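You operate a simulated robot arm through the tools that you are given. There is no shell and no other tool. Be economical: measure what you need, move in short steps, check, and stop when the job is done.

You are at the controls of a simulated robot arm. One attempt, no reset.

TASK
Set both short feet to about the white FEET card's mark and bolt them at its torque.
Fine: put the orange nut driver back in its holster.

Only the result counts: the job must be done as asked and must still hold three seconds after the hand-in. Knocking over, shifting, dropping, spilling or breaking anything else fails it.

THE ROBOT
A 6-joint arm with a two-finger parallel gripper on a trunk, on a base that drives. Base frame: it is fixed to the floor where the robot stands at the start and does not move with it; the origin is under the middle of the robot, x ahead of it, y to its left, z up; the surface under the hand at the start is at about z = 850. Lengths are in mm, angles in degrees, forces in N, time in s.
With the tool pointing down near the work surface it reaches from about 460 to 880 mm from the robot's upright axis, wherever it stands. Its first joint turns from -115.0 to 115.0 degrees. Places, roughly: base plate [600, -800, 900]; holster of the control box [600, -400, 900]; short black rail foot [600, 100, 900]; short grey rail foot [600, -300, 900]; slotted block [600, -1100, 900]; torque dial [800, -500, 1000]; white FEET card [800, -100, 900]; white switch [800, -600, 1000]. Payload 4.2 kg.
The tool frame sits at the grasp point between the pads (the TCP): z along the fingers, y along the line on which they close. The tips reach 23 mm beyond it. The gripper opens to 94 mm. The fingers are 38 mm wide and 10 mm thick; the gripper's body (54 by 96 mm) begins 39 mm behind the TCP.
Orientation is that of the tool frame in the base frame, as [roll, pitch, yaw] about the fixed x, y, z axes, in that order (R = Rz(yaw) Ry(pitch) Rx(roll)). With the fingers straight down and closing along the base's y, the tool's x points along the base's -x, its y along +y and its z along -z.

THE INTERFACE
- The arm moves only by the tool apply_moves. Its argument "steps" is a list that holds one entry, the list of rows, each a list of 7 numbers: the shift along the tool's x, y, z in mm, then the turn, a rotation vector about the tool's x, y, z in rad, then the closure, from 0 (fully open) to 1 (shut). In form: [[[tx, ty, tz, wx, wy, wz, jaw], ...]]. A call has 1 to 12 rows; each row is the pose to reach, as a shift and turn from the pose commanded when the call began, along the tool's axes at that moment. Rows are played at 5 a second. More than 50 mm and 8.6 degrees between two rows, or a gripper value outside its range, and nothing of the call is played. Where a pose cannot be reached the arm comes as near as it can. A force on the tool above 50 N (or 10 N above the force at the start of the call, whichever is more), or a blocked arm, ends the call early, and 0.2 s more pass. The fingers move at their own pace (about 108 mm/s each) and stop on an object; they squeeze with about 33 N. The grip force told is the motor's: it shows also when the fingers shut on nothing. Time passes only in rows, and 0.2 s behind the last, so rows that repeat a pose let the fingers close. It gives the time, the measured TCP pose, the force on the tool (base axes), the opening and the grip force at its end, in the units of the frame above (readings bear some noise), with the torque about the TCP (base axes, N m) and any sound that the robot's microphone picked up.
- Cameras (640 x 400 px; columns grow to the right, rows downward): "scene" is now at [232.3, 154.7, 1425.9]; the picture's right is [-0.45, -0.89, -0.00], its down [-0.48, 0.24, -0.85] and it looks along [0.76, -0.38, -0.53] (base axes); focal length 295 px, centre (320, 200). "wrist" rides on the gripper at [86, 16, -75] in the tool frame; the picture's right is [-0.18, 0.98, 0.00], its down [-0.58, -0.11, -0.81] and it looks along [-0.79, -0.15, 0.59] (tool axes); focal length 243 px, centre (320, 200). There is no depth. A picture from a camera that has moved, and an enlarged one, comes with that camera's place and axes in the base frame and with its lens.
- get_image(camera): a new picture of that camera. The clock stands still meanwhile.
- move_column(by): slides the trunk up (or, below 0, down) by that many mm; the arm and the scene camera ride with it, the base frame stays. It gives what a move gives, with no picture.
- drive_base(legs): drives the robot by 1 to 6 legs, each [ahead, turn to the left] in mm and degrees, along the robot's own axes; the way and the turn of a leg run together, so that a leg with both is an arc; at most 1500 mm and 180 degrees a leg. The arm and the cameras ride along, it lands a little off, and it stops where it bumps. It gives what a move gives.
- aim_head(pan, tilt): turns the head with the scene camera to pan (to the left, within 80 degrees either way) and tilt (down, from -29 to 69), counted from straight ahead of the robot. It gives what a move gives.
- inspect(camera, box): a new picture of the part [left, top, right, bottom] of that camera's present view, enlarged. The clock stands still meanwhile.
- job_done(): hands the job in; it is judged then, once.

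Go step by step. Nothing tells you exact positions but the pictures and the camera data: compare them with the known pose of the tool, close in by small moves and look again before you grip or let go. The budget is 120 turns and 90 pictures, counting those below and the enlarged ones. Unless the task says otherwise, let go and move clear before handing in, and close with one line.

The tools are called after ">>>" by a JSON object that holds its "api" and its "payload". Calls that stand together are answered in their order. apply_moves: Moves the arm, as the interface text tells. Its arguments: {"type":"object","properties":{"steps":{"type":"array","items":{"type":"array","items":{"type":"array","items":{"type":"number"}}}}},"required":["steps"]} The other tools are called the same way: move_column (by) slides the trunk up or down; drive_base (legs) drives the base; aim_head (pan, tilt) turns the head that bears the scene camera; get_image (camera) takes a picture; inspect (camera, box) takes an enlarged picture of a part of a camera's view; job_done () hands the job in.

At the start:

```text
clock: 0.0
tcp_pos: [533.7, -280.4, 1199.3]
tcp_rot: [-180.0, 0.0, -180.0]
contact_force: [-0.3, 0.0, -0.9]
moment: [-0.02, -0.02, -0.02]
opening: 94.1
gripper_force: 0.0
trunk travel left (down, up): [-775.0, 215.0]
robot x, y, heading: [-0.9, 1.2, -0.1]
head pan, tilt: [-26.8, 32.2]
```

scene: 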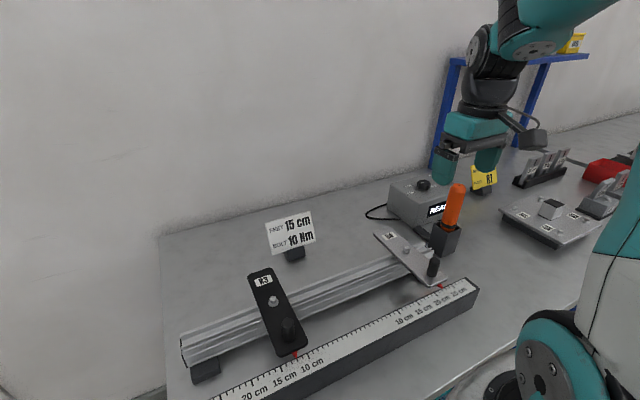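
wrist: 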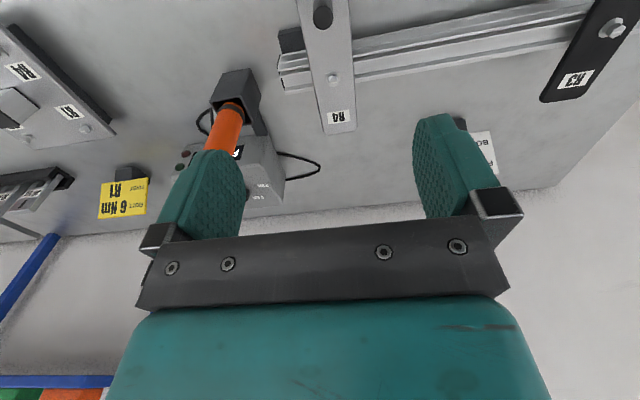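

I see the rail with two feet (R3 black, R4 grey), a ruler, the FEET card (15 cm, 10 Nm), and the control box with the orange driver. I'll enlarge the details first.

>>> {"api": "inspect", "payload": {"camera": "scene", "box": [170, 200, 490, 400]}}

>>> {"api": "inspect", "payload": {"camera": "scene", "box": [360, 140, 520, 240]}}

>>> {"api": "inspect", "payload": {"camera": "scene", "box": [250, 200, 330, 250]}}

```text
2.00 times, centred on (330, 300) of scene
camera zoom: at [232.3, 154.7, 1425.9], right [-0.45, -0.89, 0.0], down [-0.48, 0.24, -0.85], along [0.76, -0.38, -0.53], focal length 590 px, centre (300, 0)
```

zoom: 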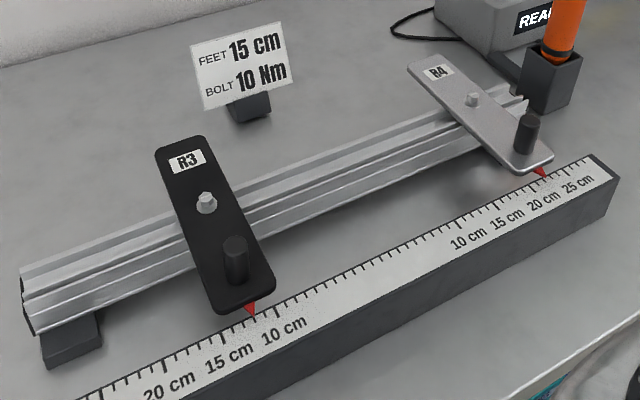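

```text
4.00 times, centred on (440, 190) of scene
camera zoom: at [232.3, 154.7, 1425.9], right [-0.45, -0.89, 0.0], down [-0.48, 0.24, -0.85], along [0.76, -0.38, -0.53], focal length 1181 px, centre (-160, 240)
```

zoom: 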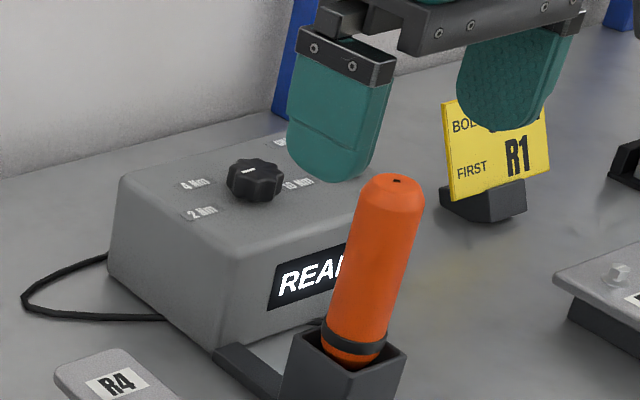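

```text
8.00 times, centred on (290, 225) of scene
camera zoom: at [232.3, 154.7, 1425.9], right [-0.45, -0.89, 0.0], down [-0.48, 0.24, -0.85], along [0.76, -0.38, -0.53], focal length 2361 px, centre (560, 0)
```

zoom: 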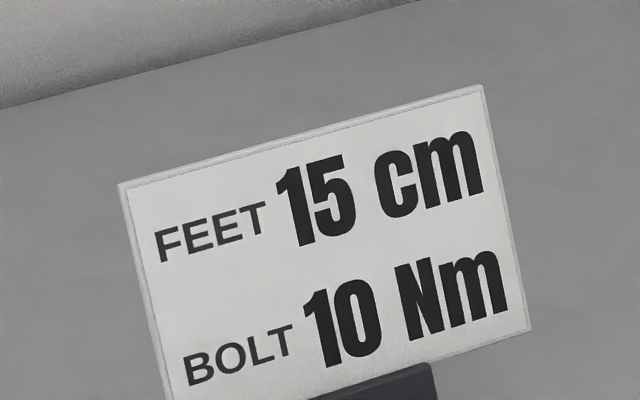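

The card says 15 cm and 10 Nm. R3 and R4 each have their own scale, and the box has a dial. I'll drive sideways so the box and both feet are in reach.

>>> {"api": "drive_base", "payload": {"legs": [[-100, 0], [0, -90], [330, 0], [0, 90], [100, 0]]}}

>>> {"api": "aim_head", "payload": {"pan": -5, "tilt": 38}}

>>> {"api": "get_image", "payload": {"camera": "scene"}}

>>> {"api": "get_image", "payload": {"camera": "wrist"}}

```text
clock: 11.3
tcp_pos: [547.4, -597.9, 1199.5]
tcp_rot: [-180.0, 0.0, -178.5]
contact_force: [0.0, -0.5, -0.1]
moment: [0.0, 0.02, -0.05]
opening: 94.1
gripper_force: 0.0
trunk travel left (down, up): [-775.0, 215.0]
robot x, y, heading: [7.2, -333.5, 1.4]
head pan, tilt: [-26.8, 32.2]
```

```text
clock: 12.2
tcp_pos: [547.7, -597.1, 1199.5]
tcp_rot: [-179.9, 0.1, -178.4]
contact_force: [0.4, 0.6, 0.8]
moment: [-0.01, 0.01, 0.0]
opening: 94.1
gripper_force: 0.0
trunk travel left (down, up): [-775.0, 215.0]
robot x, y, heading: [5.6, -329.9, 0.9]
head pan, tilt: [-5.0, 38.0]
```

```text
84 pictures are left
camera scene: at [240.0, -137.6, 1417.1], right [-0.06, -1.0, 0.0], down [-0.61, 0.04, -0.79], along [0.79, -0.05, -0.62], focal length 295 px, centre (320, 200)
```

scene: 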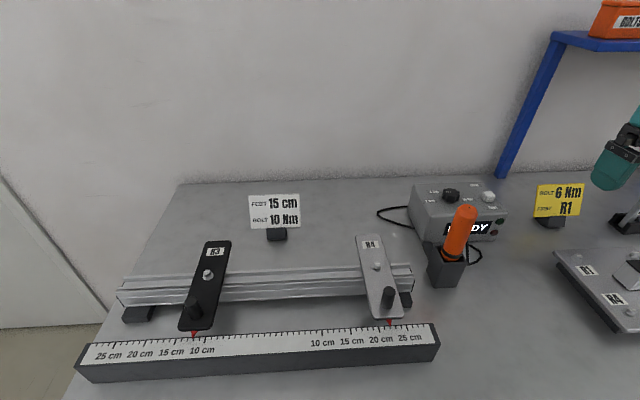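

```text
83 pictures are left
camera wrist: at [460.0, -584.1, 1274.6], right [0.16, 0.99, 0.0], down [0.58, -0.09, 0.81], along [0.8, -0.13, -0.59], focal length 243 px, centre (320, 200)
```

wrist: 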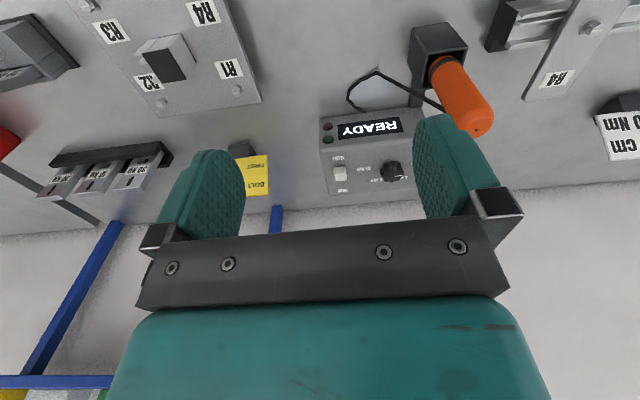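

The box is unobstructed now. Next I'll zoom in on the box panel and on both scales.

>>> {"api": "inspect", "payload": {"camera": "scene", "box": [400, 170, 528, 250]}}

>>> {"api": "inspect", "payload": {"camera": "wrist", "box": [300, 100, 428, 200]}}

>>> {"api": "inspect", "payload": {"camera": "scene", "box": [80, 220, 272, 380]}}

>>> {"api": "inspect", "payload": {"camera": "scene", "box": [290, 220, 482, 380]}}

```text
5.00 times, centred on (464, 210) of scene
camera zoom: at [240.0, -137.6, 1417.1], right [-0.06, -1.0, 0.0], down [-0.61, 0.04, -0.79], along [0.79, -0.05, -0.62], focal length 1476 px, centre (-400, 150)
```

zoom: 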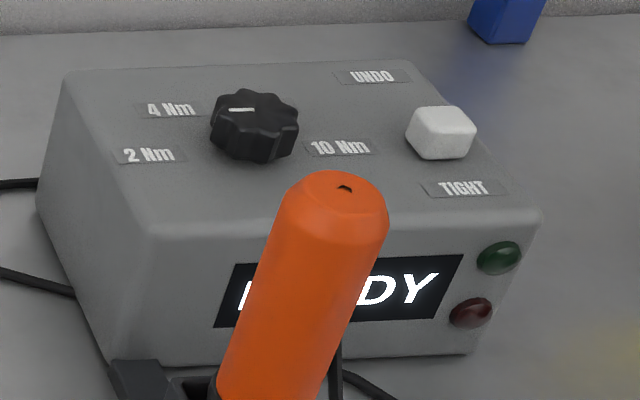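

```text
4.00 times, centred on (364, 150) of wrist
camera zoom: at [460.0, -584.1, 1274.6], right [0.16, 0.99, 0.0], down [0.58, -0.09, 0.81], along [0.8, -0.13, -0.59], focal length 970 px, centre (144, 400)
```

zoom: 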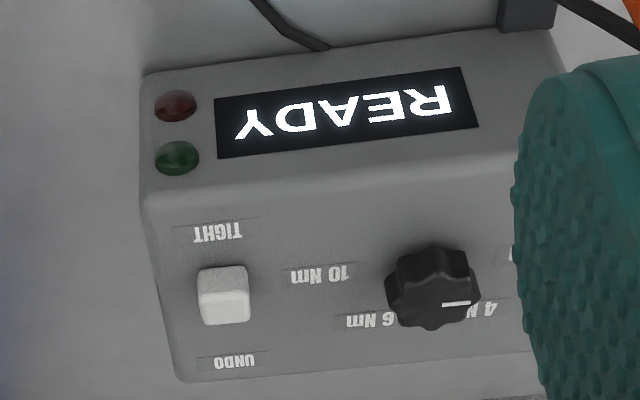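

```text
2.50 times, centred on (176, 300) of scene
camera zoom: at [240.0, -137.6, 1417.1], right [-0.06, -1.0, 0.0], down [-0.61, 0.04, -0.79], along [0.79, -0.05, -0.62], focal length 738 px, centre (680, -50)
```

zoom: 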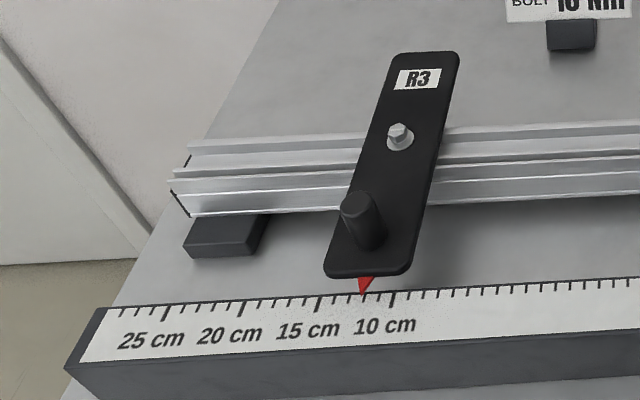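

```text
2.50 times, centred on (386, 300) of scene
camera zoom: at [240.0, -137.6, 1417.1], right [-0.06, -1.0, 0.0], down [-0.61, 0.04, -0.79], along [0.79, -0.05, -0.62], focal length 738 px, centre (155, -50)
```

zoom: 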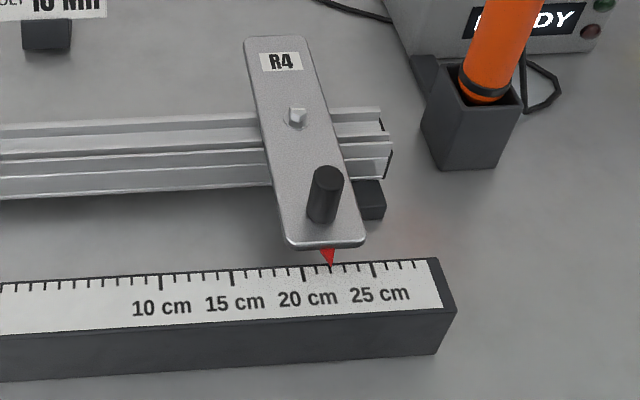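

Reading the scales, R3 is at about 12 cm and R4 at about 22 cm, so both must move toward +y, by 30 and 70 mm. The dial is near 4 Nm. I'll bring the hand above R4's handle, near (558, -283), and look.

>>> {"api": "apply_moves", "payload": {"steps": [[[-3, 45, 0, 0, 0, 0.01, 0], [-6, 90, 0, 0, 0, 0.028, 0], [-9, 135, 0, 0, 0, 0.028, 0], [-12, 180, 0, 0, 0, 0.028, 0], [-15, 225, 10, 0, 0, 0.028, 0], [-18, 270, 40, 0, 0, 0.028, 0], [-19, 305, 70, 0, 0, 0.028, 0], [-19, 314, 110, 0, 0, 0.028, 0], [-19, 314, 150, 0, 0, 0.028, 0]]]}}

>>> {"api": "get_image", "payload": {"camera": "wrist"}}

>>> {"api": "get_image", "payload": {"camera": "scene"}}

```text
refused: row 6 steps farther than a row can; nothing moved
```

```text
78 pictures are left
camera wrist: at [460.0, -584.1, 1274.6], right [0.16, 0.99, 0.0], down [0.58, -0.09, 0.81], along [0.8, -0.13, -0.59], focal length 243 px, centre (320, 200)
```

wrist: 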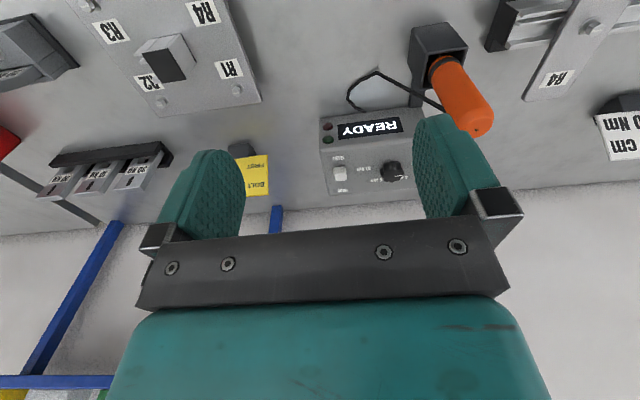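

```text
77 pictures are left
camera scene: at [240.0, -137.6, 1417.1], right [-0.06, -1.0, 0.0], down [-0.61, 0.04, -0.79], along [0.79, -0.05, -0.62], focal length 295 px, centre (320, 200)
```

scene: 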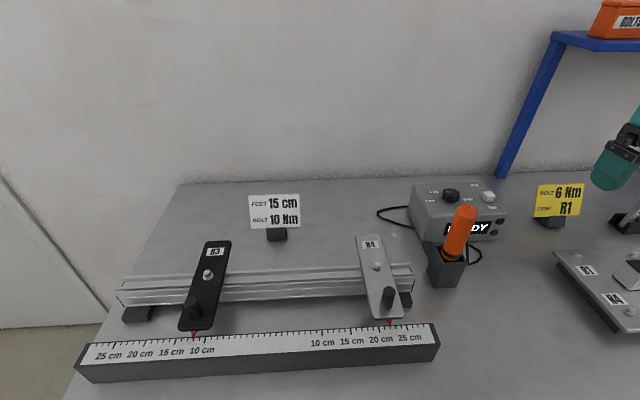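

One row was too long, so nothing moved. I'll send the same path again with shorter steps.

>>> {"api": "apply_moves", "payload": {"steps": [[[-3, 45, 0, 0, 0, 0.01, 0], [-6, 90, 0, 0, 0, 0.028, 0], [-9, 135, 0, 0, 0, 0.028, 0], [-12, 180, 0, 0, 0, 0.028, 0], [-15, 225, 10, 0, 0, 0.028, 0], [-17, 260, 35, 0, 0, 0.028, 0], [-19, 295, 65, 0, 0, 0.028, 0], [-19, 314, 105, 0, 0, 0.028, 0], [-19, 314, 150, 0, 0, 0.028, 0]]]}}

>>> {"api": "get_image", "payload": {"camera": "wrist"}}

>>> {"api": "get_image", "payload": {"camera": "scene"}}

```text
clock: 14.2
tcp_pos: [556.5, -282.8, 1051.7]
tcp_rot: [180.0, 0.0, 180.0]
contact_force: [-0.1, 0.0, 0.3]
moment: [0.0, -0.02, -0.01]
opening: 93.8
gripper_force: 0.0
trunk travel left (down, up): [-775.0, 215.0]
robot x, y, heading: [6.6, -332.8, 1.3]
head pan, tilt: [-5.0, 38.0]
```

```text
76 pictures are left
camera wrist: at [470.7, -267.6, 1126.0], right [0.19, 0.98, 0.0], down [0.58, -0.11, 0.81], along [0.79, -0.15, -0.59], focal length 243 px, centre (320, 200)
```

wrist: 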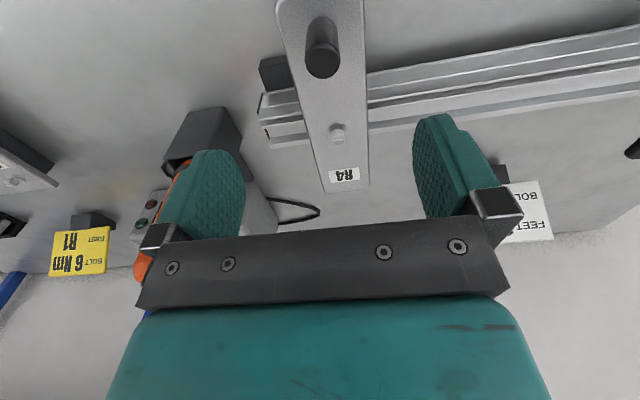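

```text
75 pictures are left
camera scene: at [239.5, -137.6, 1417.2], right [-0.06, -1.0, 0.0], down [-0.61, 0.04, -0.79], along [0.79, -0.05, -0.62], focal length 295 px, centre (320, 200)
```

scene: 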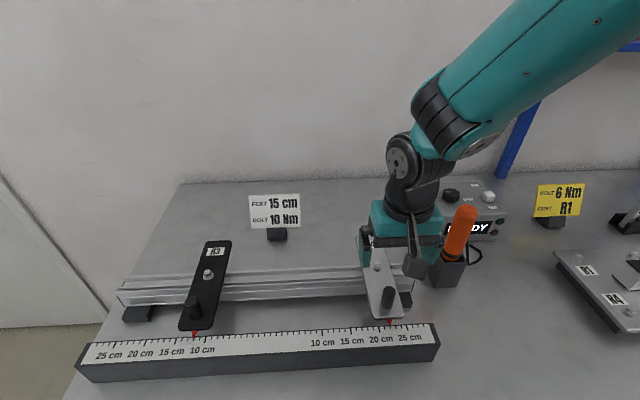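

R4's handle is nearly centred under the hand. I'll go down part way and look again to settle its height and x.

>>> {"api": "apply_moves", "payload": {"steps": [[[4, 1, 30, 0, 0, 0, 0], [4, 1, 60, 0, 0, 0, 0]]]}}

>>> {"api": "get_image", "payload": {"camera": "wrist"}}

>>> {"api": "inspect", "payload": {"camera": "scene", "box": [320, 220, 480, 340]}}

```text
clock: 14.8
tcp_pos: [554.0, -280.7, 990.8]
tcp_rot: [180.0, 0.0, 179.9]
contact_force: [0.2, -0.7, 0.4]
moment: [0.0, -0.03, 0.0]
opening: 93.8
gripper_force: 0.1
trunk travel left (down, up): [-775.0, 215.0]
robot x, y, heading: [7.1, -329.2, 1.5]
head pan, tilt: [-5.0, 38.0]
```

```text
74 pictures are left
camera wrist: at [467.4, -264.6, 1065.8], right [0.19, 0.98, 0.0], down [0.58, -0.11, 0.81], along [0.79, -0.15, -0.59], focal length 243 px, centre (320, 200)
```

wrist: 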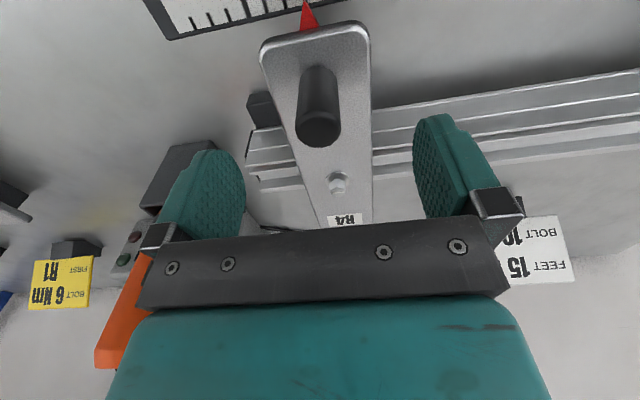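

```text
3.33 times, centred on (400, 280) of scene
camera zoom: at [239.6, -137.6, 1417.2], right [-0.06, -1.0, 0.0], down [-0.61, 0.04, -0.79], along [0.79, -0.05, -0.62], focal length 984 px, centre (53, -67)
```

zoom: 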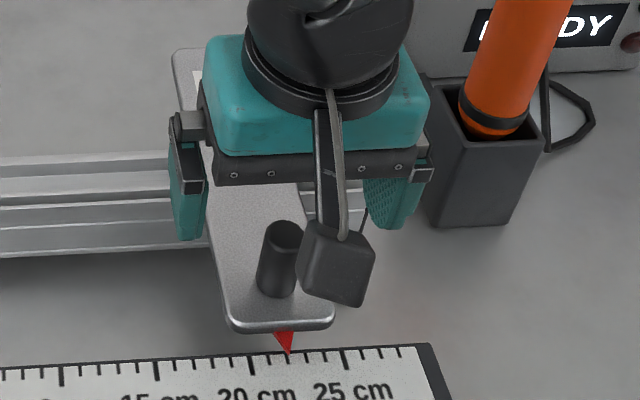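

Two wrist views place R4's handle top near (541, -279, 966). I'll shift onto it, go down and close on it.

>>> {"api": "apply_moves", "payload": {"steps": [[[13, 1.5, 0, 0, 0, 0, 0], [13, 1.5, 22, 0, 0, 0, 0], [13, 1.5, 42, 0, 0, 0, 0], [13, 1.5, 42, 0, 0, 0, 0]]]}}

>>> {"api": "get_image", "payload": {"camera": "wrist"}}

```text
clock: 15.8
tcp_pos: [540.0, -279.8, 948.3]
tcp_rot: [-180.0, 0.0, 179.9]
contact_force: [0.5, -0.4, -0.3]
moment: [-0.03, -0.03, 0.01]
opening: 93.9
gripper_force: 0.2
trunk travel left (down, up): [-775.0, 215.0]
robot x, y, heading: [6.6, -332.7, 1.5]
head pan, tilt: [-5.0, 38.0]
```

```text
72 pictures are left
camera wrist: at [453.8, -264.1, 1022.1], right [0.19, 0.98, 0.0], down [0.58, -0.11, 0.81], along [0.79, -0.15, -0.59], focal length 243 px, centre (320, 200)
```

wrist: 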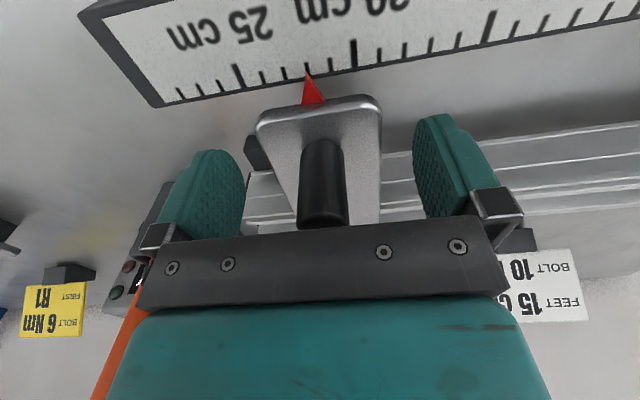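

The handle sits squarely between the pads. I'll close and watch the opening, then slide +y 10 mm as a test.

>>> {"api": "apply_moves", "payload": {"steps": [[[13, 0, 0, 0, 0, 0, 0.5], [0, 0, 0, 0, 0, 0, 1], [0, 0, 0, 0, 0, 0, 1], [0, 0, 0, 0, 0, 0, 1]]]}}

```text
clock: 16.8
tcp_pos: [536.7, -280.9, 947.7]
tcp_rot: [-179.8, -0.6, 179.9]
contact_force: [-37.8, 2.5, -6.6]
moment: [0.26, 0.82, -1.29]
opening: 60.0
gripper_force: 44.8
trunk travel left (down, up): [-775.0, 215.0]
robot x, y, heading: [5.2, -333.5, 1.3]
head pan, tilt: [-5.0, 38.0]
```

The fingers stopped at 60 mm with a side force. They have closed on the foot's plate rather than the handle, because the plate is higher than I thought. I'll open, check, and regrip higher.

>>> {"api": "apply_moves", "payload": {"steps": [[[0, 0, 0, 0, 0, 0, 0], [0, 0, 0, 0, 0, 0, 0], [0, 0, -16, 0, 0, 0, 0]]]}}

>>> {"api": "get_image", "payload": {"camera": "wrist"}}

```text
clock: 17.6
tcp_pos: [542.0, -281.1, 965.4]
tcp_rot: [-179.9, 0.0, 179.9]
contact_force: [-0.4, 0.7, 0.5]
moment: [0.0, 0.02, 0.0]
opening: 94.0
gripper_force: 0.0
trunk travel left (down, up): [-775.0, 215.0]
robot x, y, heading: [4.8, -328.6, 1.3]
head pan, tilt: [-5.0, 38.0]
```

```text
71 pictures are left
camera wrist: at [454.8, -263.7, 1039.4], right [0.19, 0.98, 0.0], down [0.58, -0.11, 0.81], along [0.79, -0.15, -0.59], focal length 243 px, centre (320, 200)
```

wrist: 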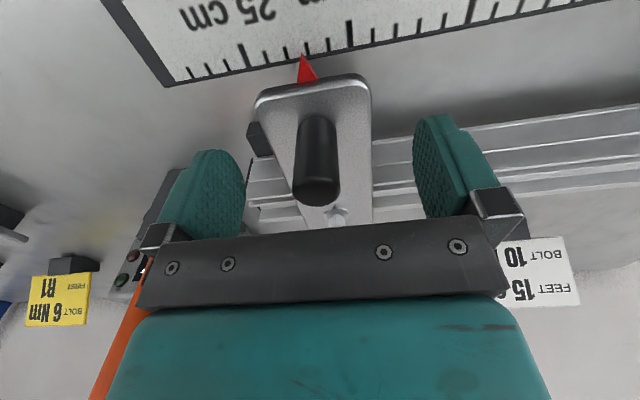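

The handle top is at about TCP height and the plate top is near z 935. I'll close here, 2 mm lower.

>>> {"api": "apply_moves", "payload": {"steps": [[[0, 0, 2, 0, 0, 0, 0.4], [0, 0, 2, 0, 0, 0, 1], [0, 0, 2, 0, 0, 0, 1], [0, 0, 2, 0, 0, 0, 1]]]}}

```text
clock: 18.6
tcp_pos: [540.6, -280.0, 962.9]
tcp_rot: [-180.0, 0.0, 179.9]
contact_force: [0.9, 0.1, 2.9]
moment: [-0.54, 0.0, -0.01]
opening: 21.7
gripper_force: 45.6
trunk travel left (down, up): [-775.0, 215.0]
robot x, y, heading: [3.6, -329.9, 1.5]
head pan, tilt: [-5.0, 38.0]
```

The pads now hold the 22 mm handle. I'll slide it 10 mm toward +y as a test.

>>> {"api": "apply_moves", "payload": {"steps": [[[0, 5, 0, 0, 0, 0, 1], [0, 10, 0, 0, 0, 0, 1]]]}}

>>> {"api": "inspect", "payload": {"camera": "wrist", "box": [80, 0, 400, 200]}}

```text
clock: 19.2
tcp_pos: [541.0, -269.5, 963.0]
tcp_rot: [-180.0, 0.0, 179.8]
contact_force: [2.8, -1.0, 19.8]
moment: [-0.62, 1.22, -0.03]
opening: 21.7
gripper_force: 45.1
trunk travel left (down, up): [-775.0, 215.0]
robot x, y, heading: [8.6, -329.0, 1.3]
head pan, tilt: [-5.0, 38.0]
```

```text
2.00 times, centred on (240, 100) of wrist
camera zoom: at [454.1, -254.4, 1037.2], right [0.19, 0.98, 0.0], down [0.58, -0.11, 0.81], along [0.79, -0.15, -0.59], focal length 485 px, centre (480, 400)
```

zoom: 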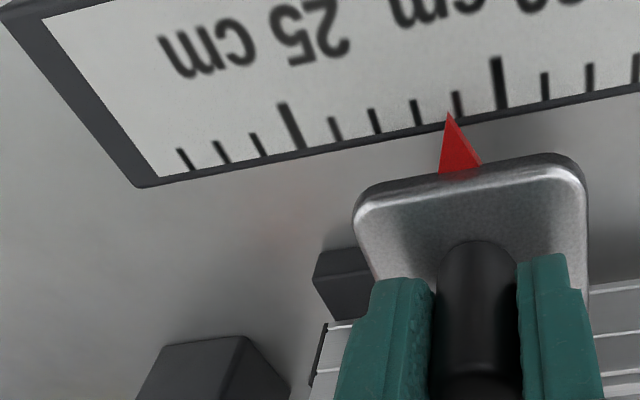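

It slides freely and the pointer now reads about 21. I'll move another 55 mm in small steps, then check.

>>> {"api": "apply_moves", "payload": {"steps": [[[0, 8, 0, 0, 0, 0, 1], [0, 16, 0, 0, 0, 0, 1], [0, 24, 0, 0, 0, 0, 1], [0, 32, 0, 0, 0, 0, 1], [0, 40, 0, 0, 0, 0, 1], [0, 48, 0, 0, 0, 0, 1], [0, 56, 0, 0, 0, 0, 1], [0, 56, 0, 0, 0, 0, 1]]]}}

>>> {"api": "inspect", "payload": {"camera": "wrist", "box": [160, 0, 480, 200]}}

>>> {"api": "inspect", "payload": {"camera": "scene", "box": [290, 260, 450, 380]}}

```text
clock: 21.0
tcp_pos: [541.2, -214.6, 963.4]
tcp_rot: [-179.9, -0.1, 179.8]
contact_force: [-4.3, 0.2, 37.8]
moment: [-0.61, 0.18, -0.03]
opening: 21.7
gripper_force: 45.9
trunk travel left (down, up): [-775.0, 215.0]
robot x, y, heading: [4.5, -330.2, 1.2]
head pan, tilt: [-5.0, 38.0]
```

```text
2.00 times, centred on (320, 100) of wrist
camera zoom: at [454.3, -198.6, 1036.9], right [0.19, 0.98, 0.0], down [0.58, -0.11, 0.81], along [0.79, -0.15, -0.59], focal length 485 px, centre (320, 400)
```

zoom: 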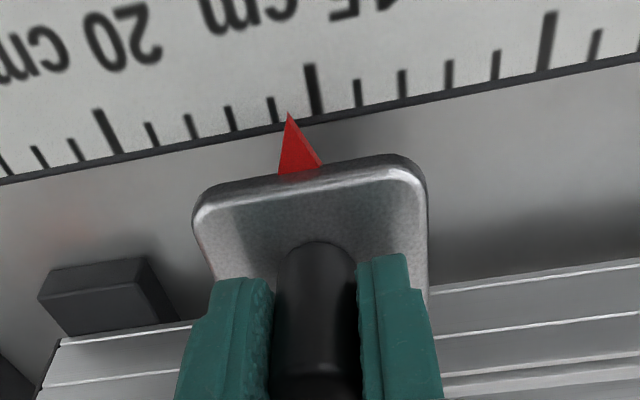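

```text
3.33 times, centred on (370, 320) of scene
camera zoom: at [238.6, -137.7, 1417.4], right [-0.06, -1.0, 0.0], down [-0.61, 0.04, -0.79], along [0.79, -0.05, -0.61], focal length 984 px, centre (153, -200)
```

zoom: 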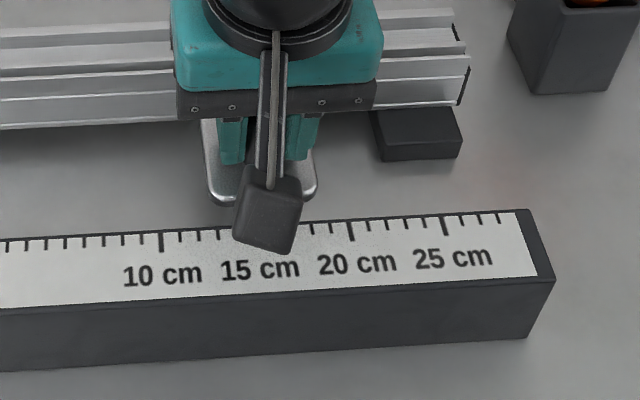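

The pointer reads about 15.8, so I'll move 7.5 mm more.

>>> {"api": "apply_moves", "payload": {"steps": [[[0, 4, 0, 0, 0, 0, 1], [0, 7.5, 0, 0, 0, 0, 1], [0, 7.5, 0, 0, 0, 0, 1]]]}}

>>> {"api": "inspect", "payload": {"camera": "wrist", "box": [240, 0, 400, 100]}}

```text
clock: 21.8
tcp_pos: [541.0, -207.8, 962.6]
tcp_rot: [-179.9, 0.1, 179.9]
contact_force: [-4.1, -0.9, 37.6]
moment: [-0.64, 0.42, -0.01]
opening: 21.8
gripper_force: 44.6
trunk travel left (down, up): [-775.0, 215.0]
robot x, y, heading: [6.7, -329.7, 1.3]
head pan, tilt: [-5.0, 38.0]
```

```text
4.00 times, centred on (320, 50) of wrist
camera zoom: at [454.3, -191.1, 1036.7], right [0.19, 0.98, 0.0], down [0.58, -0.11, 0.81], along [0.79, -0.15, -0.59], focal length 970 px, centre (320, 800)
```

zoom: 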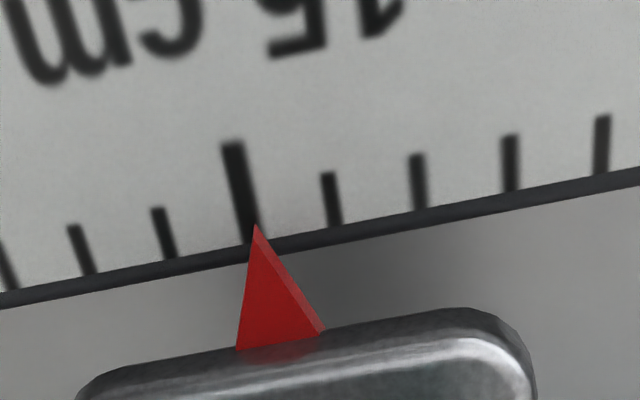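

The pointer is practically on the 15 mark. I'll release, raise straight up and check the reading.

>>> {"api": "apply_moves", "payload": {"steps": [[[0, -0.7, 0, 0, 0, 0, 1], [0, -0.7, 0, 0, 0, 0, 0], [0, -0.7, 0, 0, 0, 0, 0], [0, -0.7, -30, 0, 0, 0, 0], [0, -0.7, -50, 0, 0, 0, 0]]]}}

>>> {"api": "inspect", "payload": {"camera": "wrist", "box": [240, 0, 400, 100]}}

>>> {"api": "get_image", "payload": {"camera": "wrist"}}

```text
clock: 23.0
tcp_pos: [541.6, -209.1, 1011.9]
tcp_rot: [180.0, 0.0, 179.9]
contact_force: [-0.3, 0.1, -0.2]
moment: [-0.02, 0.03, 0.01]
opening: 94.0
gripper_force: 0.0
trunk travel left (down, up): [-775.0, 215.0]
robot x, y, heading: [4.4, -330.9, 1.4]
head pan, tilt: [-5.0, 38.0]
```

```text
4.00 times, centred on (320, 50) of wrist
camera zoom: at [454.8, -192.5, 1086.1], right [0.19, 0.98, 0.0], down [0.58, -0.11, 0.81], along [0.79, -0.15, -0.59], focal length 970 px, centre (320, 800)
```

zoom: 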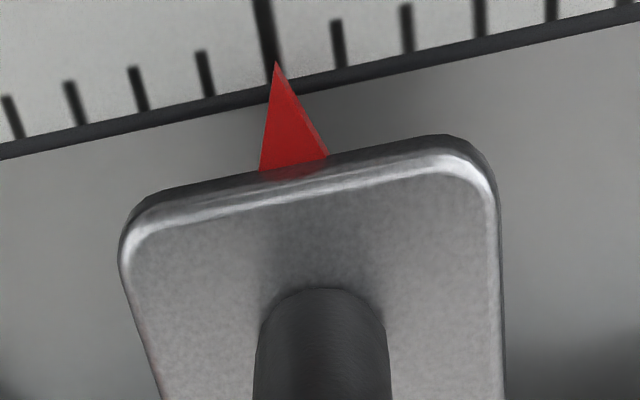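

```text
65 pictures are left
camera wrist: at [454.8, -192.5, 1086.1], right [0.19, 0.98, 0.0], down [0.58, -0.11, 0.81], along [0.79, -0.15, -0.59], focal length 243 px, centre (320, 200)
```

wrist: 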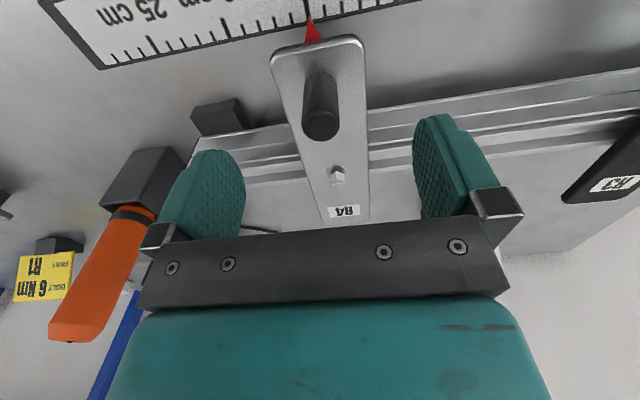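

R4 is on 15. Now R3, whose handle should be near (543, 63).

>>> {"api": "apply_moves", "payload": {"steps": [[[0, 45, -20, 0, 0, 0, 0], [0, 90, -20, 0, 0, 0, 0], [0, 135, -20, 0, 0, 0, 0], [0, 180, -20, 0, 0, 0, 0], [0, 225, -20, 0, 0, 0, 0], [0, 271, -20, 0, 0, 0, 0], [0, 271, 0, 0, 0, 0, 0]]]}}

>>> {"api": "get_image", "payload": {"camera": "wrist"}}

```text
clock: 24.6
tcp_pos: [542.0, 61.8, 1012.7]
tcp_rot: [180.0, 0.0, 179.9]
contact_force: [1.2, -0.6, -0.4]
moment: [0.02, -0.02, -0.01]
opening: 93.9
gripper_force: 0.0
trunk travel left (down, up): [-775.0, 215.0]
robot x, y, heading: [5.7, -333.5, 1.4]
head pan, tilt: [-5.0, 38.0]
```

```text
64 pictures are left
camera wrist: at [455.5, 78.2, 1087.2], right [0.19, 0.98, 0.0], down [0.58, -0.11, 0.81], along [0.79, -0.15, -0.59], focal length 243 px, centre (320, 200)
```

wrist: 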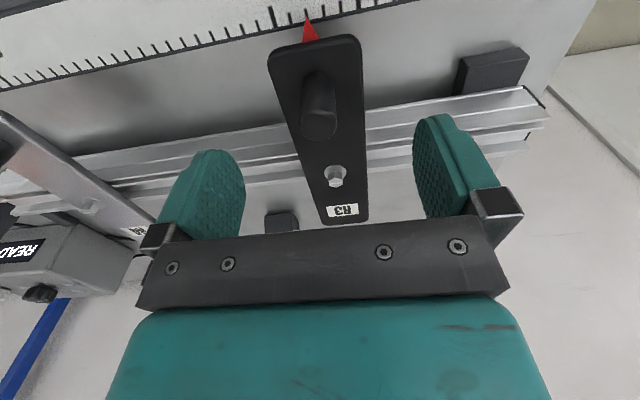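

R3's handle is at the same spot relative to the hand as R4's was. I'll descend 49 mm and grip.

>>> {"api": "apply_moves", "payload": {"steps": [[[0, -1, 25, 0, 0, 0, 0], [0, -1, 49, 0, 0, 0, 0], [0, -1, 49, 0, 0, 0, 0.4], [0, -1, 49, 0, 0, 0, 1], [0, -1, 49, 0, 0, 0, 1], [0, -1, 49, 0, 0, 0, 1]]]}}

>>> {"api": "inspect", "payload": {"camera": "wrist", "box": [160, 0, 480, 200]}}

```text
clock: 26.0
tcp_pos: [543.2, 61.9, 964.8]
tcp_rot: [-180.0, 0.0, 179.9]
contact_force: [-0.5, -1.3, -1.4]
moment: [0.49, -0.21, -0.01]
opening: 21.4
gripper_force: 44.9
trunk travel left (down, up): [-775.0, 215.0]
robot x, y, heading: [8.1, -329.6, 1.3]
head pan, tilt: [-5.0, 38.0]
```

```text
2.00 times, centred on (320, 100) of wrist
camera zoom: at [456.2, 77.3, 1038.0], right [0.19, 0.98, 0.0], down [0.58, -0.11, 0.81], along [0.79, -0.15, -0.59], focal length 485 px, centre (320, 400)
```

zoom: 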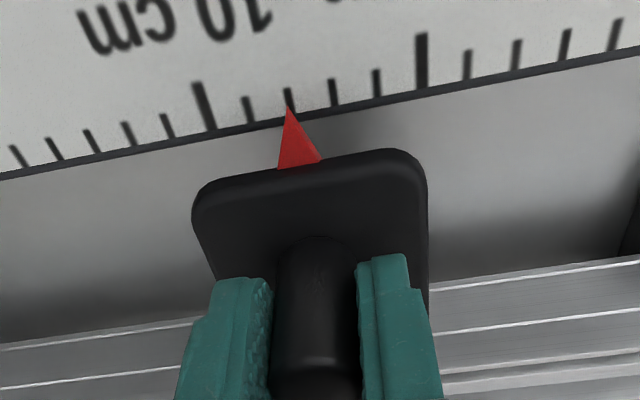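

The handle is held and the pointer reads 12.0. I'll slide it +30 mm.

>>> {"api": "apply_moves", "payload": {"steps": [[[0, 7, 0, 0, 0, 0, 1], [0, 15, 0, 0, 0, 0, 1], [0, 23, 0, 0, 0, 0, 1], [0, 30, 0, 0, 0, 0, 1], [0, 30, 0, 0, 0, 0, 1]]]}}

>>> {"api": "inspect", "payload": {"camera": "wrist", "box": [240, 0, 400, 100]}}

```text
clock: 27.2
tcp_pos: [542.4, 91.4, 963.4]
tcp_rot: [180.0, -0.1, 179.8]
contact_force: [4.7, -0.3, 0.8]
moment: [-0.67, 0.35, -0.05]
opening: 21.6
gripper_force: 45.0
trunk travel left (down, up): [-775.0, 215.0]
robot x, y, heading: [8.6, -335.2, 1.3]
head pan, tilt: [-5.0, 38.0]
```

```text
4.00 times, centred on (320, 50) of wrist
camera zoom: at [456.2, 108.0, 1038.0], right [0.19, 0.98, 0.0], down [0.58, -0.11, 0.81], along [0.79, -0.15, -0.59], focal length 970 px, centre (320, 800)
```

zoom: 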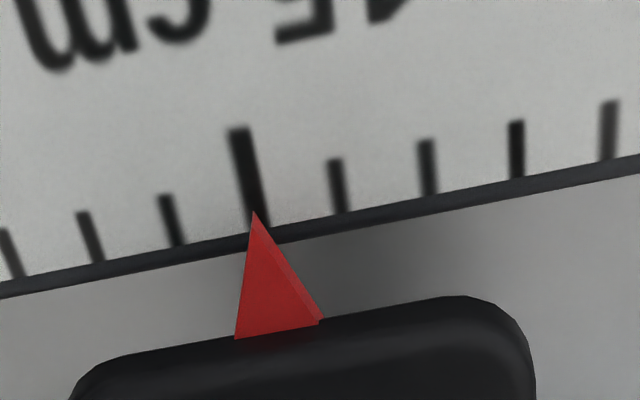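

It's on 15. I'll release, raise and check.

>>> {"api": "apply_moves", "payload": {"steps": [[[0, 0, 0, 0, 0, 0, 0], [0, 0, 0, 0, 0, 0, 0], [0, 0, -30, 0, 0, 0, 0], [0, 0, -50, 0, 0, 0, 0], [0, 0, -90, 0, 0, 0, 0]]]}}

>>> {"api": "get_image", "payload": {"camera": "wrist"}}

>>> {"api": "inspect", "payload": {"camera": "scene", "box": [400, 170, 528, 250]}}

>>> {"api": "inspect", "payload": {"camera": "scene", "box": [80, 220, 464, 380]}}

```text
clock: 28.4
tcp_pos: [543.7, 93.9, 1053.9]
tcp_rot: [-179.9, 0.0, -180.0]
contact_force: [-0.2, -0.9, -0.7]
moment: [-0.02, -0.03, 0.01]
opening: 94.0
gripper_force: 0.0
trunk travel left (down, up): [-775.0, 215.0]
robot x, y, heading: [7.1, -327.9, 1.7]
head pan, tilt: [-5.0, 38.0]
```

```text
61 pictures are left
camera wrist: at [456.7, 109.9, 1128.2], right [0.19, 0.98, 0.0], down [0.58, -0.11, 0.81], along [0.79, -0.15, -0.59], focal length 243 px, centre (320, 200)
```

wrist: 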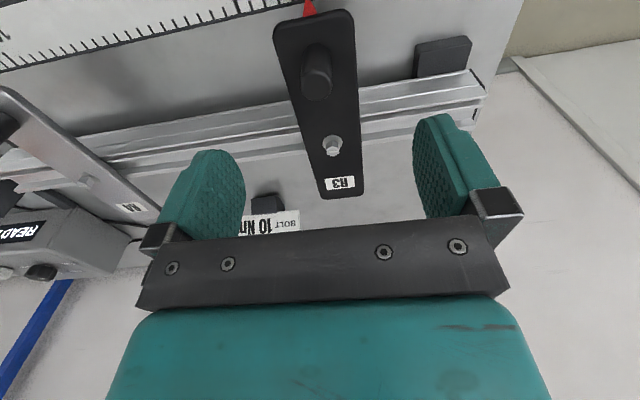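

```text
5.00 times, centred on (464, 210) of scene
camera zoom: at [240.2, -137.2, 1416.9], right [-0.06, -1.0, 0.0], down [-0.61, 0.04, -0.79], along [0.79, -0.05, -0.62], focal length 1476 px, centre (-400, 150)
```

zoom: 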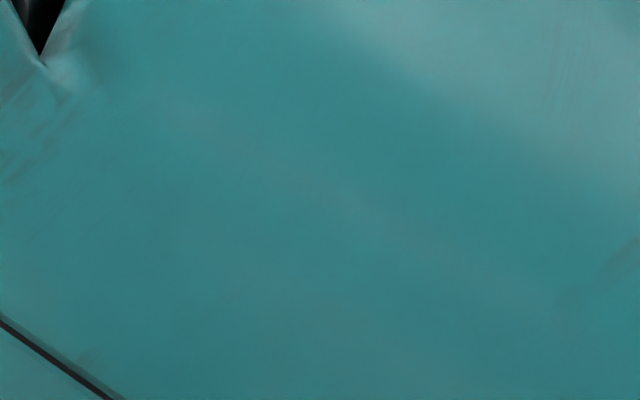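

```text
1.67 times, centred on (272, 300) of scene
camera zoom: at [240.2, -137.2, 1416.9], right [-0.06, -1.0, 0.0], down [-0.61, 0.04, -0.79], along [0.79, -0.05, -0.62], focal length 492 px, centre (400, 33)
```

zoom: 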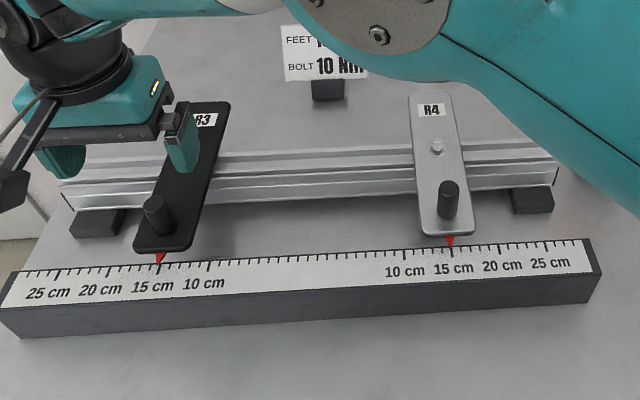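

Both feet read 15 cm. Next is the torque dial, at about (797, -497), so I'll go up and over to it and view it from close by.

>>> {"api": "apply_moves", "payload": {"steps": [[[0, 0, -45, 0, 0, 0, 0], [0, -20, -85, 0, 0, 0, 0], [0, -65, -100, 0, 0, 0, 0], [0, -112, -100, 0, 0, 0, 0], [0, -160, -100, 0, 0, 0, 0], [0, -208, -100, 0, 0, 0, 0], [0, -256, -100, 0, 0, 0, 0], [0, -304, -100, 0, 0, 0, 0], [0, -352, -100, 0, 0, 0, 0], [0, -400, -100, 0, 0, 0, 0], [0, -448, -100, 0, 0, 0, 0], [0, -496, -100, 0, 0, 0, 0]]]}}

>>> {"api": "apply_moves", "payload": {"steps": [[[-40, -20, 0, 0, 0, 0, 0], [-85, -40, 0, 0, 0, 0, 0], [-125, -60, 0, 0, 0, 0, 0], [-165, -85, 0, 0, 0, 0, 0], [-205, -95, 0, 0, 0, 0, 0], [-225, -95, 20, 0, 0, 0, 0]]]}}

>>> {"api": "get_image", "payload": {"camera": "wrist"}}

>>> {"api": "get_image", "payload": {"camera": "scene"}}

```text
clock: 31.0
tcp_pos: [540.4, -404.7, 1154.3]
tcp_rot: [179.9, 0.1, -180.0]
contact_force: [-0.4, -0.3, 0.3]
moment: [-0.03, 0.01, -0.01]
opening: 94.0
gripper_force: 0.1
trunk travel left (down, up): [-775.0, 215.0]
robot x, y, heading: [5.1, -331.7, 1.4]
head pan, tilt: [-5.0, 38.0]
```

```text
clock: 32.4
tcp_pos: [766.0, -498.0, 1132.5]
tcp_rot: [180.0, 0.0, 179.9]
contact_force: [-0.3, 0.2, 0.0]
moment: [-0.01, -0.01, 0.0]
opening: 94.0
gripper_force: 0.1
trunk travel left (down, up): [-775.0, 215.0]
robot x, y, heading: [6.7, -327.0, 1.6]
head pan, tilt: [-5.0, 38.0]
```

```text
58 pictures are left
camera wrist: at [678.8, -482.6, 1206.9], right [0.19, 0.98, 0.0], down [0.58, -0.11, 0.81], along [0.79, -0.15, -0.59], focal length 243 px, centre (320, 200)
```

wrist: 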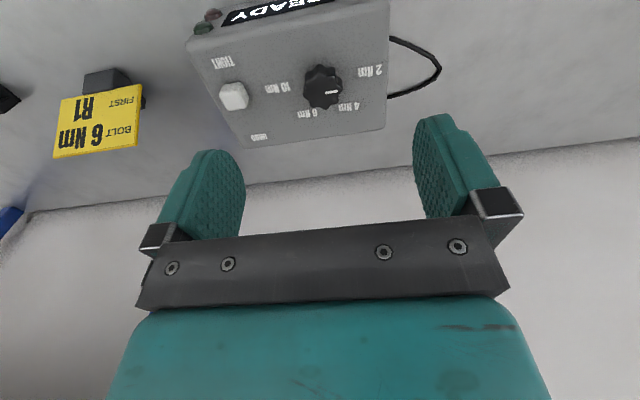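

```text
57 pictures are left
camera scene: at [239.5, -137.5, 1417.1], right [-0.06, -1.0, 0.0], down [-0.61, 0.04, -0.79], along [0.79, -0.05, -0.62], focal length 295 px, centre (320, 200)
```

scene: 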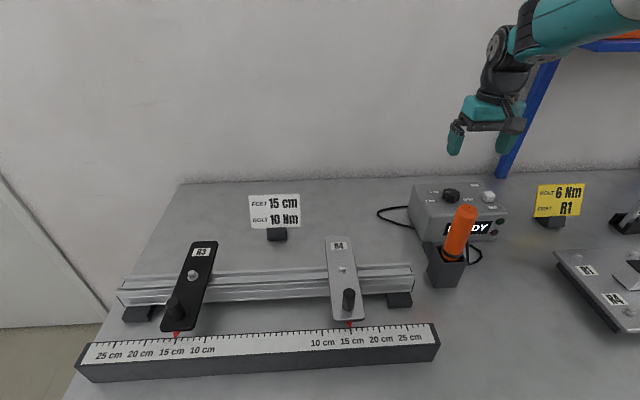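

>>> {"api": "inspect", "payload": {"camera": "wrist", "box": [180, 0, 420, 150]}}

>>> {"api": "inspect", "payload": {"camera": "wrist", "box": [260, 45, 388, 125]}}

```text
2.67 times, centred on (300, 75) of wrist
camera zoom: at [678.8, -482.6, 1206.9], right [0.19, 0.98, 0.0], down [0.58, -0.11, 0.81], along [0.79, -0.15, -0.59], focal length 647 px, centre (373, 533)
```

zoom: 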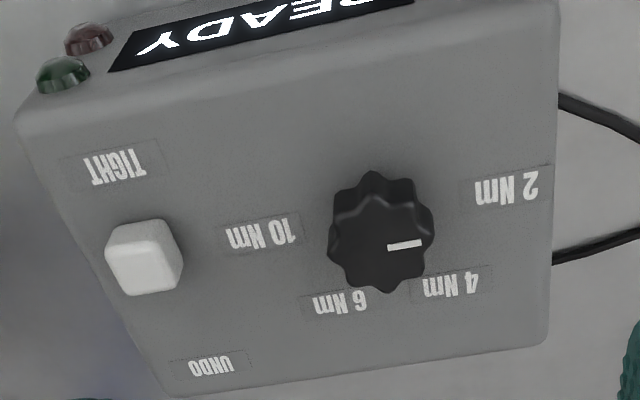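

```text
5.00 times, centred on (324, 85) of wrist
camera zoom: at [678.8, -482.6, 1206.9], right [0.19, 0.98, 0.0], down [0.58, -0.11, 0.81], along [0.79, -0.15, -0.59], focal length 1213 px, centre (300, 775)
```

zoom: 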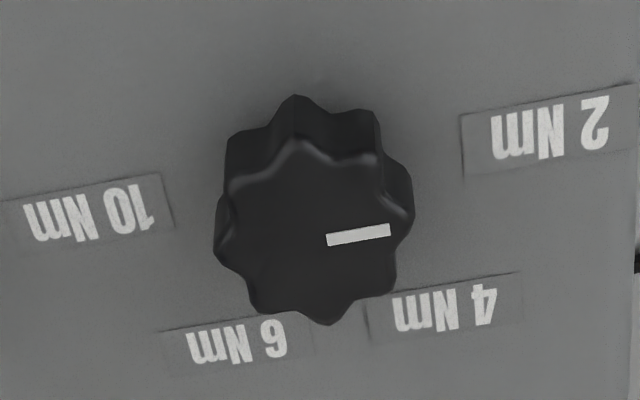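

The dial mark points at 2 Nm. The labels run 2, 4, 6, 10 clockwise, with 10 about 170° clockwise from the mark. The switch sits between UNDO (far) and TIGHT (near). I'll lower over the dial to triangulate it.

>>> {"api": "apply_moves", "payload": {"steps": [[[-20, -4, 35, 0, 0, 0, 0], [-40, -7, 70, 0, 0, 0, 0], [-40, -7, 92, 0, 0, 0, 0]]]}}

>>> {"api": "get_image", "payload": {"camera": "wrist"}}

>>> {"api": "inspect", "payload": {"camera": "scene", "box": [400, 150, 560, 250]}}

```text
clock: 33.2
tcp_pos: [805.1, -505.3, 1040.5]
tcp_rot: [180.0, 0.0, 180.0]
contact_force: [-0.5, -0.4, 0.7]
moment: [0.01, 0.0, 0.0]
opening: 94.0
gripper_force: 0.1
trunk travel left (down, up): [-775.0, 215.0]
robot x, y, heading: [3.7, -330.8, 1.4]
head pan, tilt: [-5.0, 38.0]
```

```text
54 pictures are left
camera wrist: at [718.6, -489.3, 1115.8], right [0.19, 0.98, 0.0], down [0.58, -0.11, 0.81], along [0.79, -0.15, -0.59], focal length 243 px, centre (320, 200)
```

wrist: 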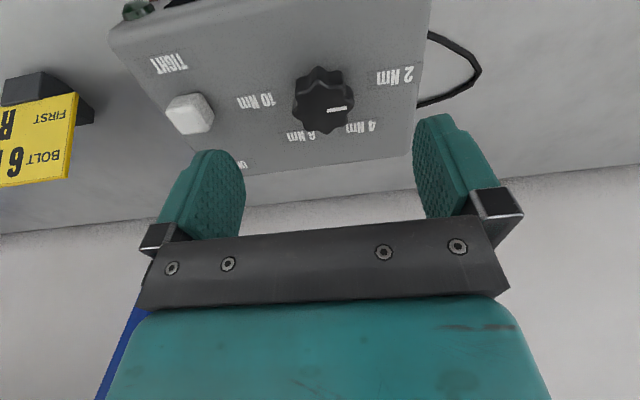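

```text
4.00 times, centred on (480, 200) of scene
camera zoom: at [239.8, -137.5, 1417.1], right [-0.06, -1.0, 0.0], down [-0.61, 0.04, -0.79], along [0.79, -0.05, -0.62], focal length 1181 px, centre (-320, 200)
```

zoom: 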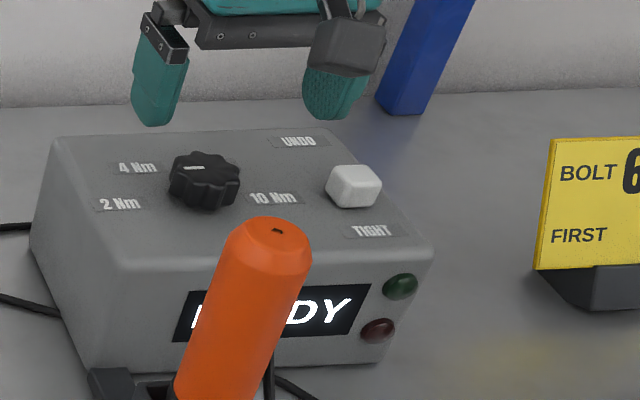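

The knob top is near (818, -505, 958). I'll move over it with the tips still above it and look.

>>> {"api": "apply_moves", "payload": {"steps": [[[-11, 0, 20, 0, 0, 0, 0.2], [-11, 0, 40, 0, 0, 0, 0.3], [-11, 0, 40, 0, 0, 0, 0.3]]]}}

>>> {"api": "get_image", "payload": {"camera": "wrist"}}

```text
clock: 34.0
tcp_pos: [816.0, -506.7, 1001.6]
tcp_rot: [-180.0, 0.0, 179.9]
contact_force: [-0.1, 0.5, 0.1]
moment: [-0.04, 0.01, -0.01]
opening: 65.8
gripper_force: 0.2
trunk travel left (down, up): [-775.0, 215.0]
robot x, y, heading: [8.6, -335.1, 1.6]
head pan, tilt: [-5.0, 38.0]
```

```text
52 pictures are left
camera wrist: at [730.2, -490.8, 1076.1], right [0.19, 0.98, 0.0], down [0.58, -0.11, 0.81], along [0.79, -0.15, -0.59], focal length 243 px, centre (320, 200)
```

wrist: 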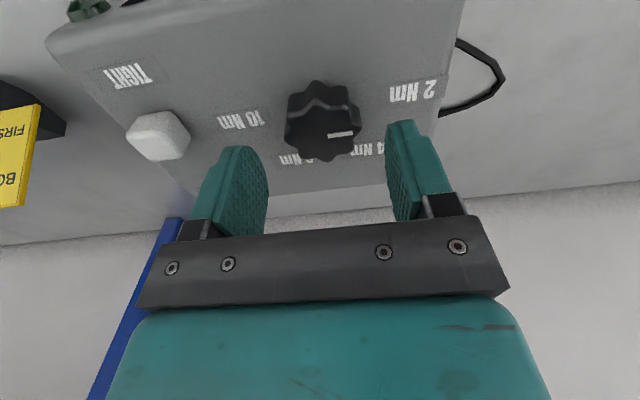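

The knob is centred at about (814, -504.5). I'll descend so the tips reach about z 950 and grip it.

>>> {"api": "apply_moves", "payload": {"steps": [[[2, 1.5, 15, 0, 0, 0, 0.3], [2, 1.5, 29, 0, 0, 0, 0.3], [2, 1.5, 29, 0, 0, 0, 0.3]]]}}

>>> {"api": "get_image", "payload": {"camera": "wrist"}}

```text
clock: 34.8
tcp_pos: [815.4, -504.9, 973.7]
tcp_rot: [180.0, 0.0, 179.9]
contact_force: [-2.2, 0.3, 3.9]
moment: [0.01, 0.09, -0.05]
opening: 65.8
gripper_force: 0.1
trunk travel left (down, up): [-775.0, 215.0]
robot x, y, heading: [6.3, -329.6, 1.4]
head pan, tilt: [-5.0, 38.0]
```

```text
51 pictures are left
camera wrist: at [728.5, -488.6, 1047.2], right [0.19, 0.98, 0.0], down [0.58, -0.11, 0.81], along [0.79, -0.15, -0.59], focal length 243 px, centre (320, 200)
```

wrist: 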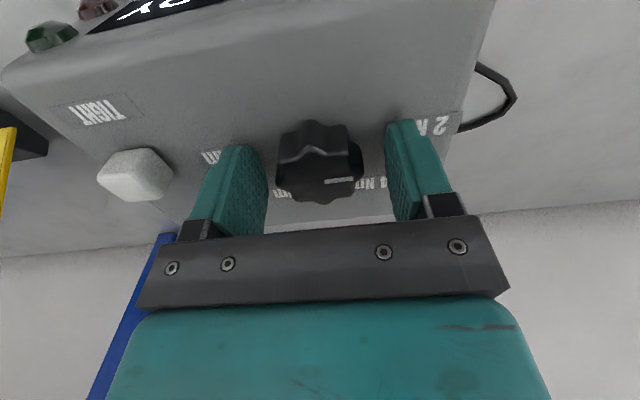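

The knob is between the pads. I'll raise 3 mm to clear the box top, close, then turn clockwise.

>>> {"api": "apply_moves", "payload": {"steps": [[[0, 0, -3, 0, 0, 0, 0.3], [0, 0, -3, 0, 0, 0, 0.8], [0, 0, -3, 0, 0, 0, 0.8], [0, 0, -3, 0, 0, 0, 0.8]]]}}

```text
clock: 35.8
tcp_pos: [813.7, -503.6, 975.8]
tcp_rot: [180.0, 0.0, 179.9]
contact_force: [0.2, 2.5, -2.1]
moment: [-0.23, -0.51, -0.03]
opening: 39.1
gripper_force: 45.4
trunk travel left (down, up): [-775.0, 215.0]
robot x, y, heading: [4.8, -329.4, 1.7]
head pan, tilt: [-5.0, 38.0]
```

>>> {"api": "apply_moves", "payload": {"steps": [[[0, 0, 0, 0, 0, 0.14, 0.8], [0, 0, 0, 0, 0, 0.28, 0.8], [0, 0, 0, 0, 0, 0.42, 0.8], [0, 0, 0, 0, 0, 0.56, 0.8], [0, 0, 0, 0, 0, 0.7, 0.8], [0, 0, 0, 0, 0, 0.84, 0.8], [0, 0, 0, 0, 0, 0.98, 0.8], [0, 0, 0, 0, 0, 1.12, 0.8], [0, 0, 0, 0, 0, 1.26, 0.8], [0, 0, 0, 0, 0, 1.4, 0.8], [0, 0, 0, 0, 0, 1.5, 0.8]]]}}

>>> {"api": "get_image", "payload": {"camera": "wrist"}}

```text
clock: 38.2
tcp_pos: [810.8, -503.5, 975.4]
tcp_rot: [-179.5, 0.0, 93.8]
contact_force: [-46.4, -11.6, 0.4]
moment: [-0.69, -0.55, -0.03]
opening: 38.2
gripper_force: 45.4
trunk travel left (down, up): [-775.0, 215.0]
robot x, y, heading: [6.0, -329.5, 1.1]
head pan, tilt: [-5.0, 38.0]
```

```text
50 pictures are left
camera wrist: at [821.2, -416.9, 1049.2], right [0.99, -0.12, -0.01], down [-0.06, -0.59, 0.81], along [-0.1, -0.8, -0.59], focal length 243 px, centre (320, 200)
```

wrist: 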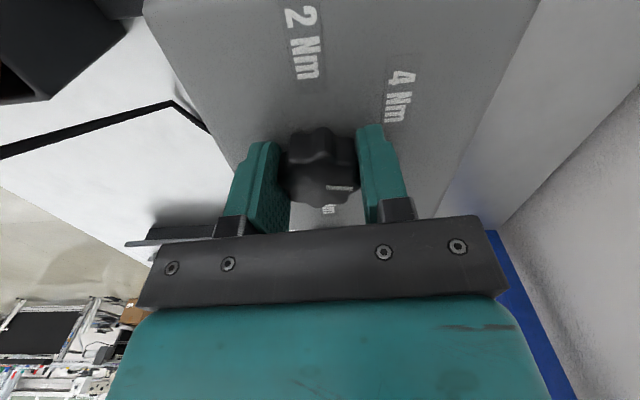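

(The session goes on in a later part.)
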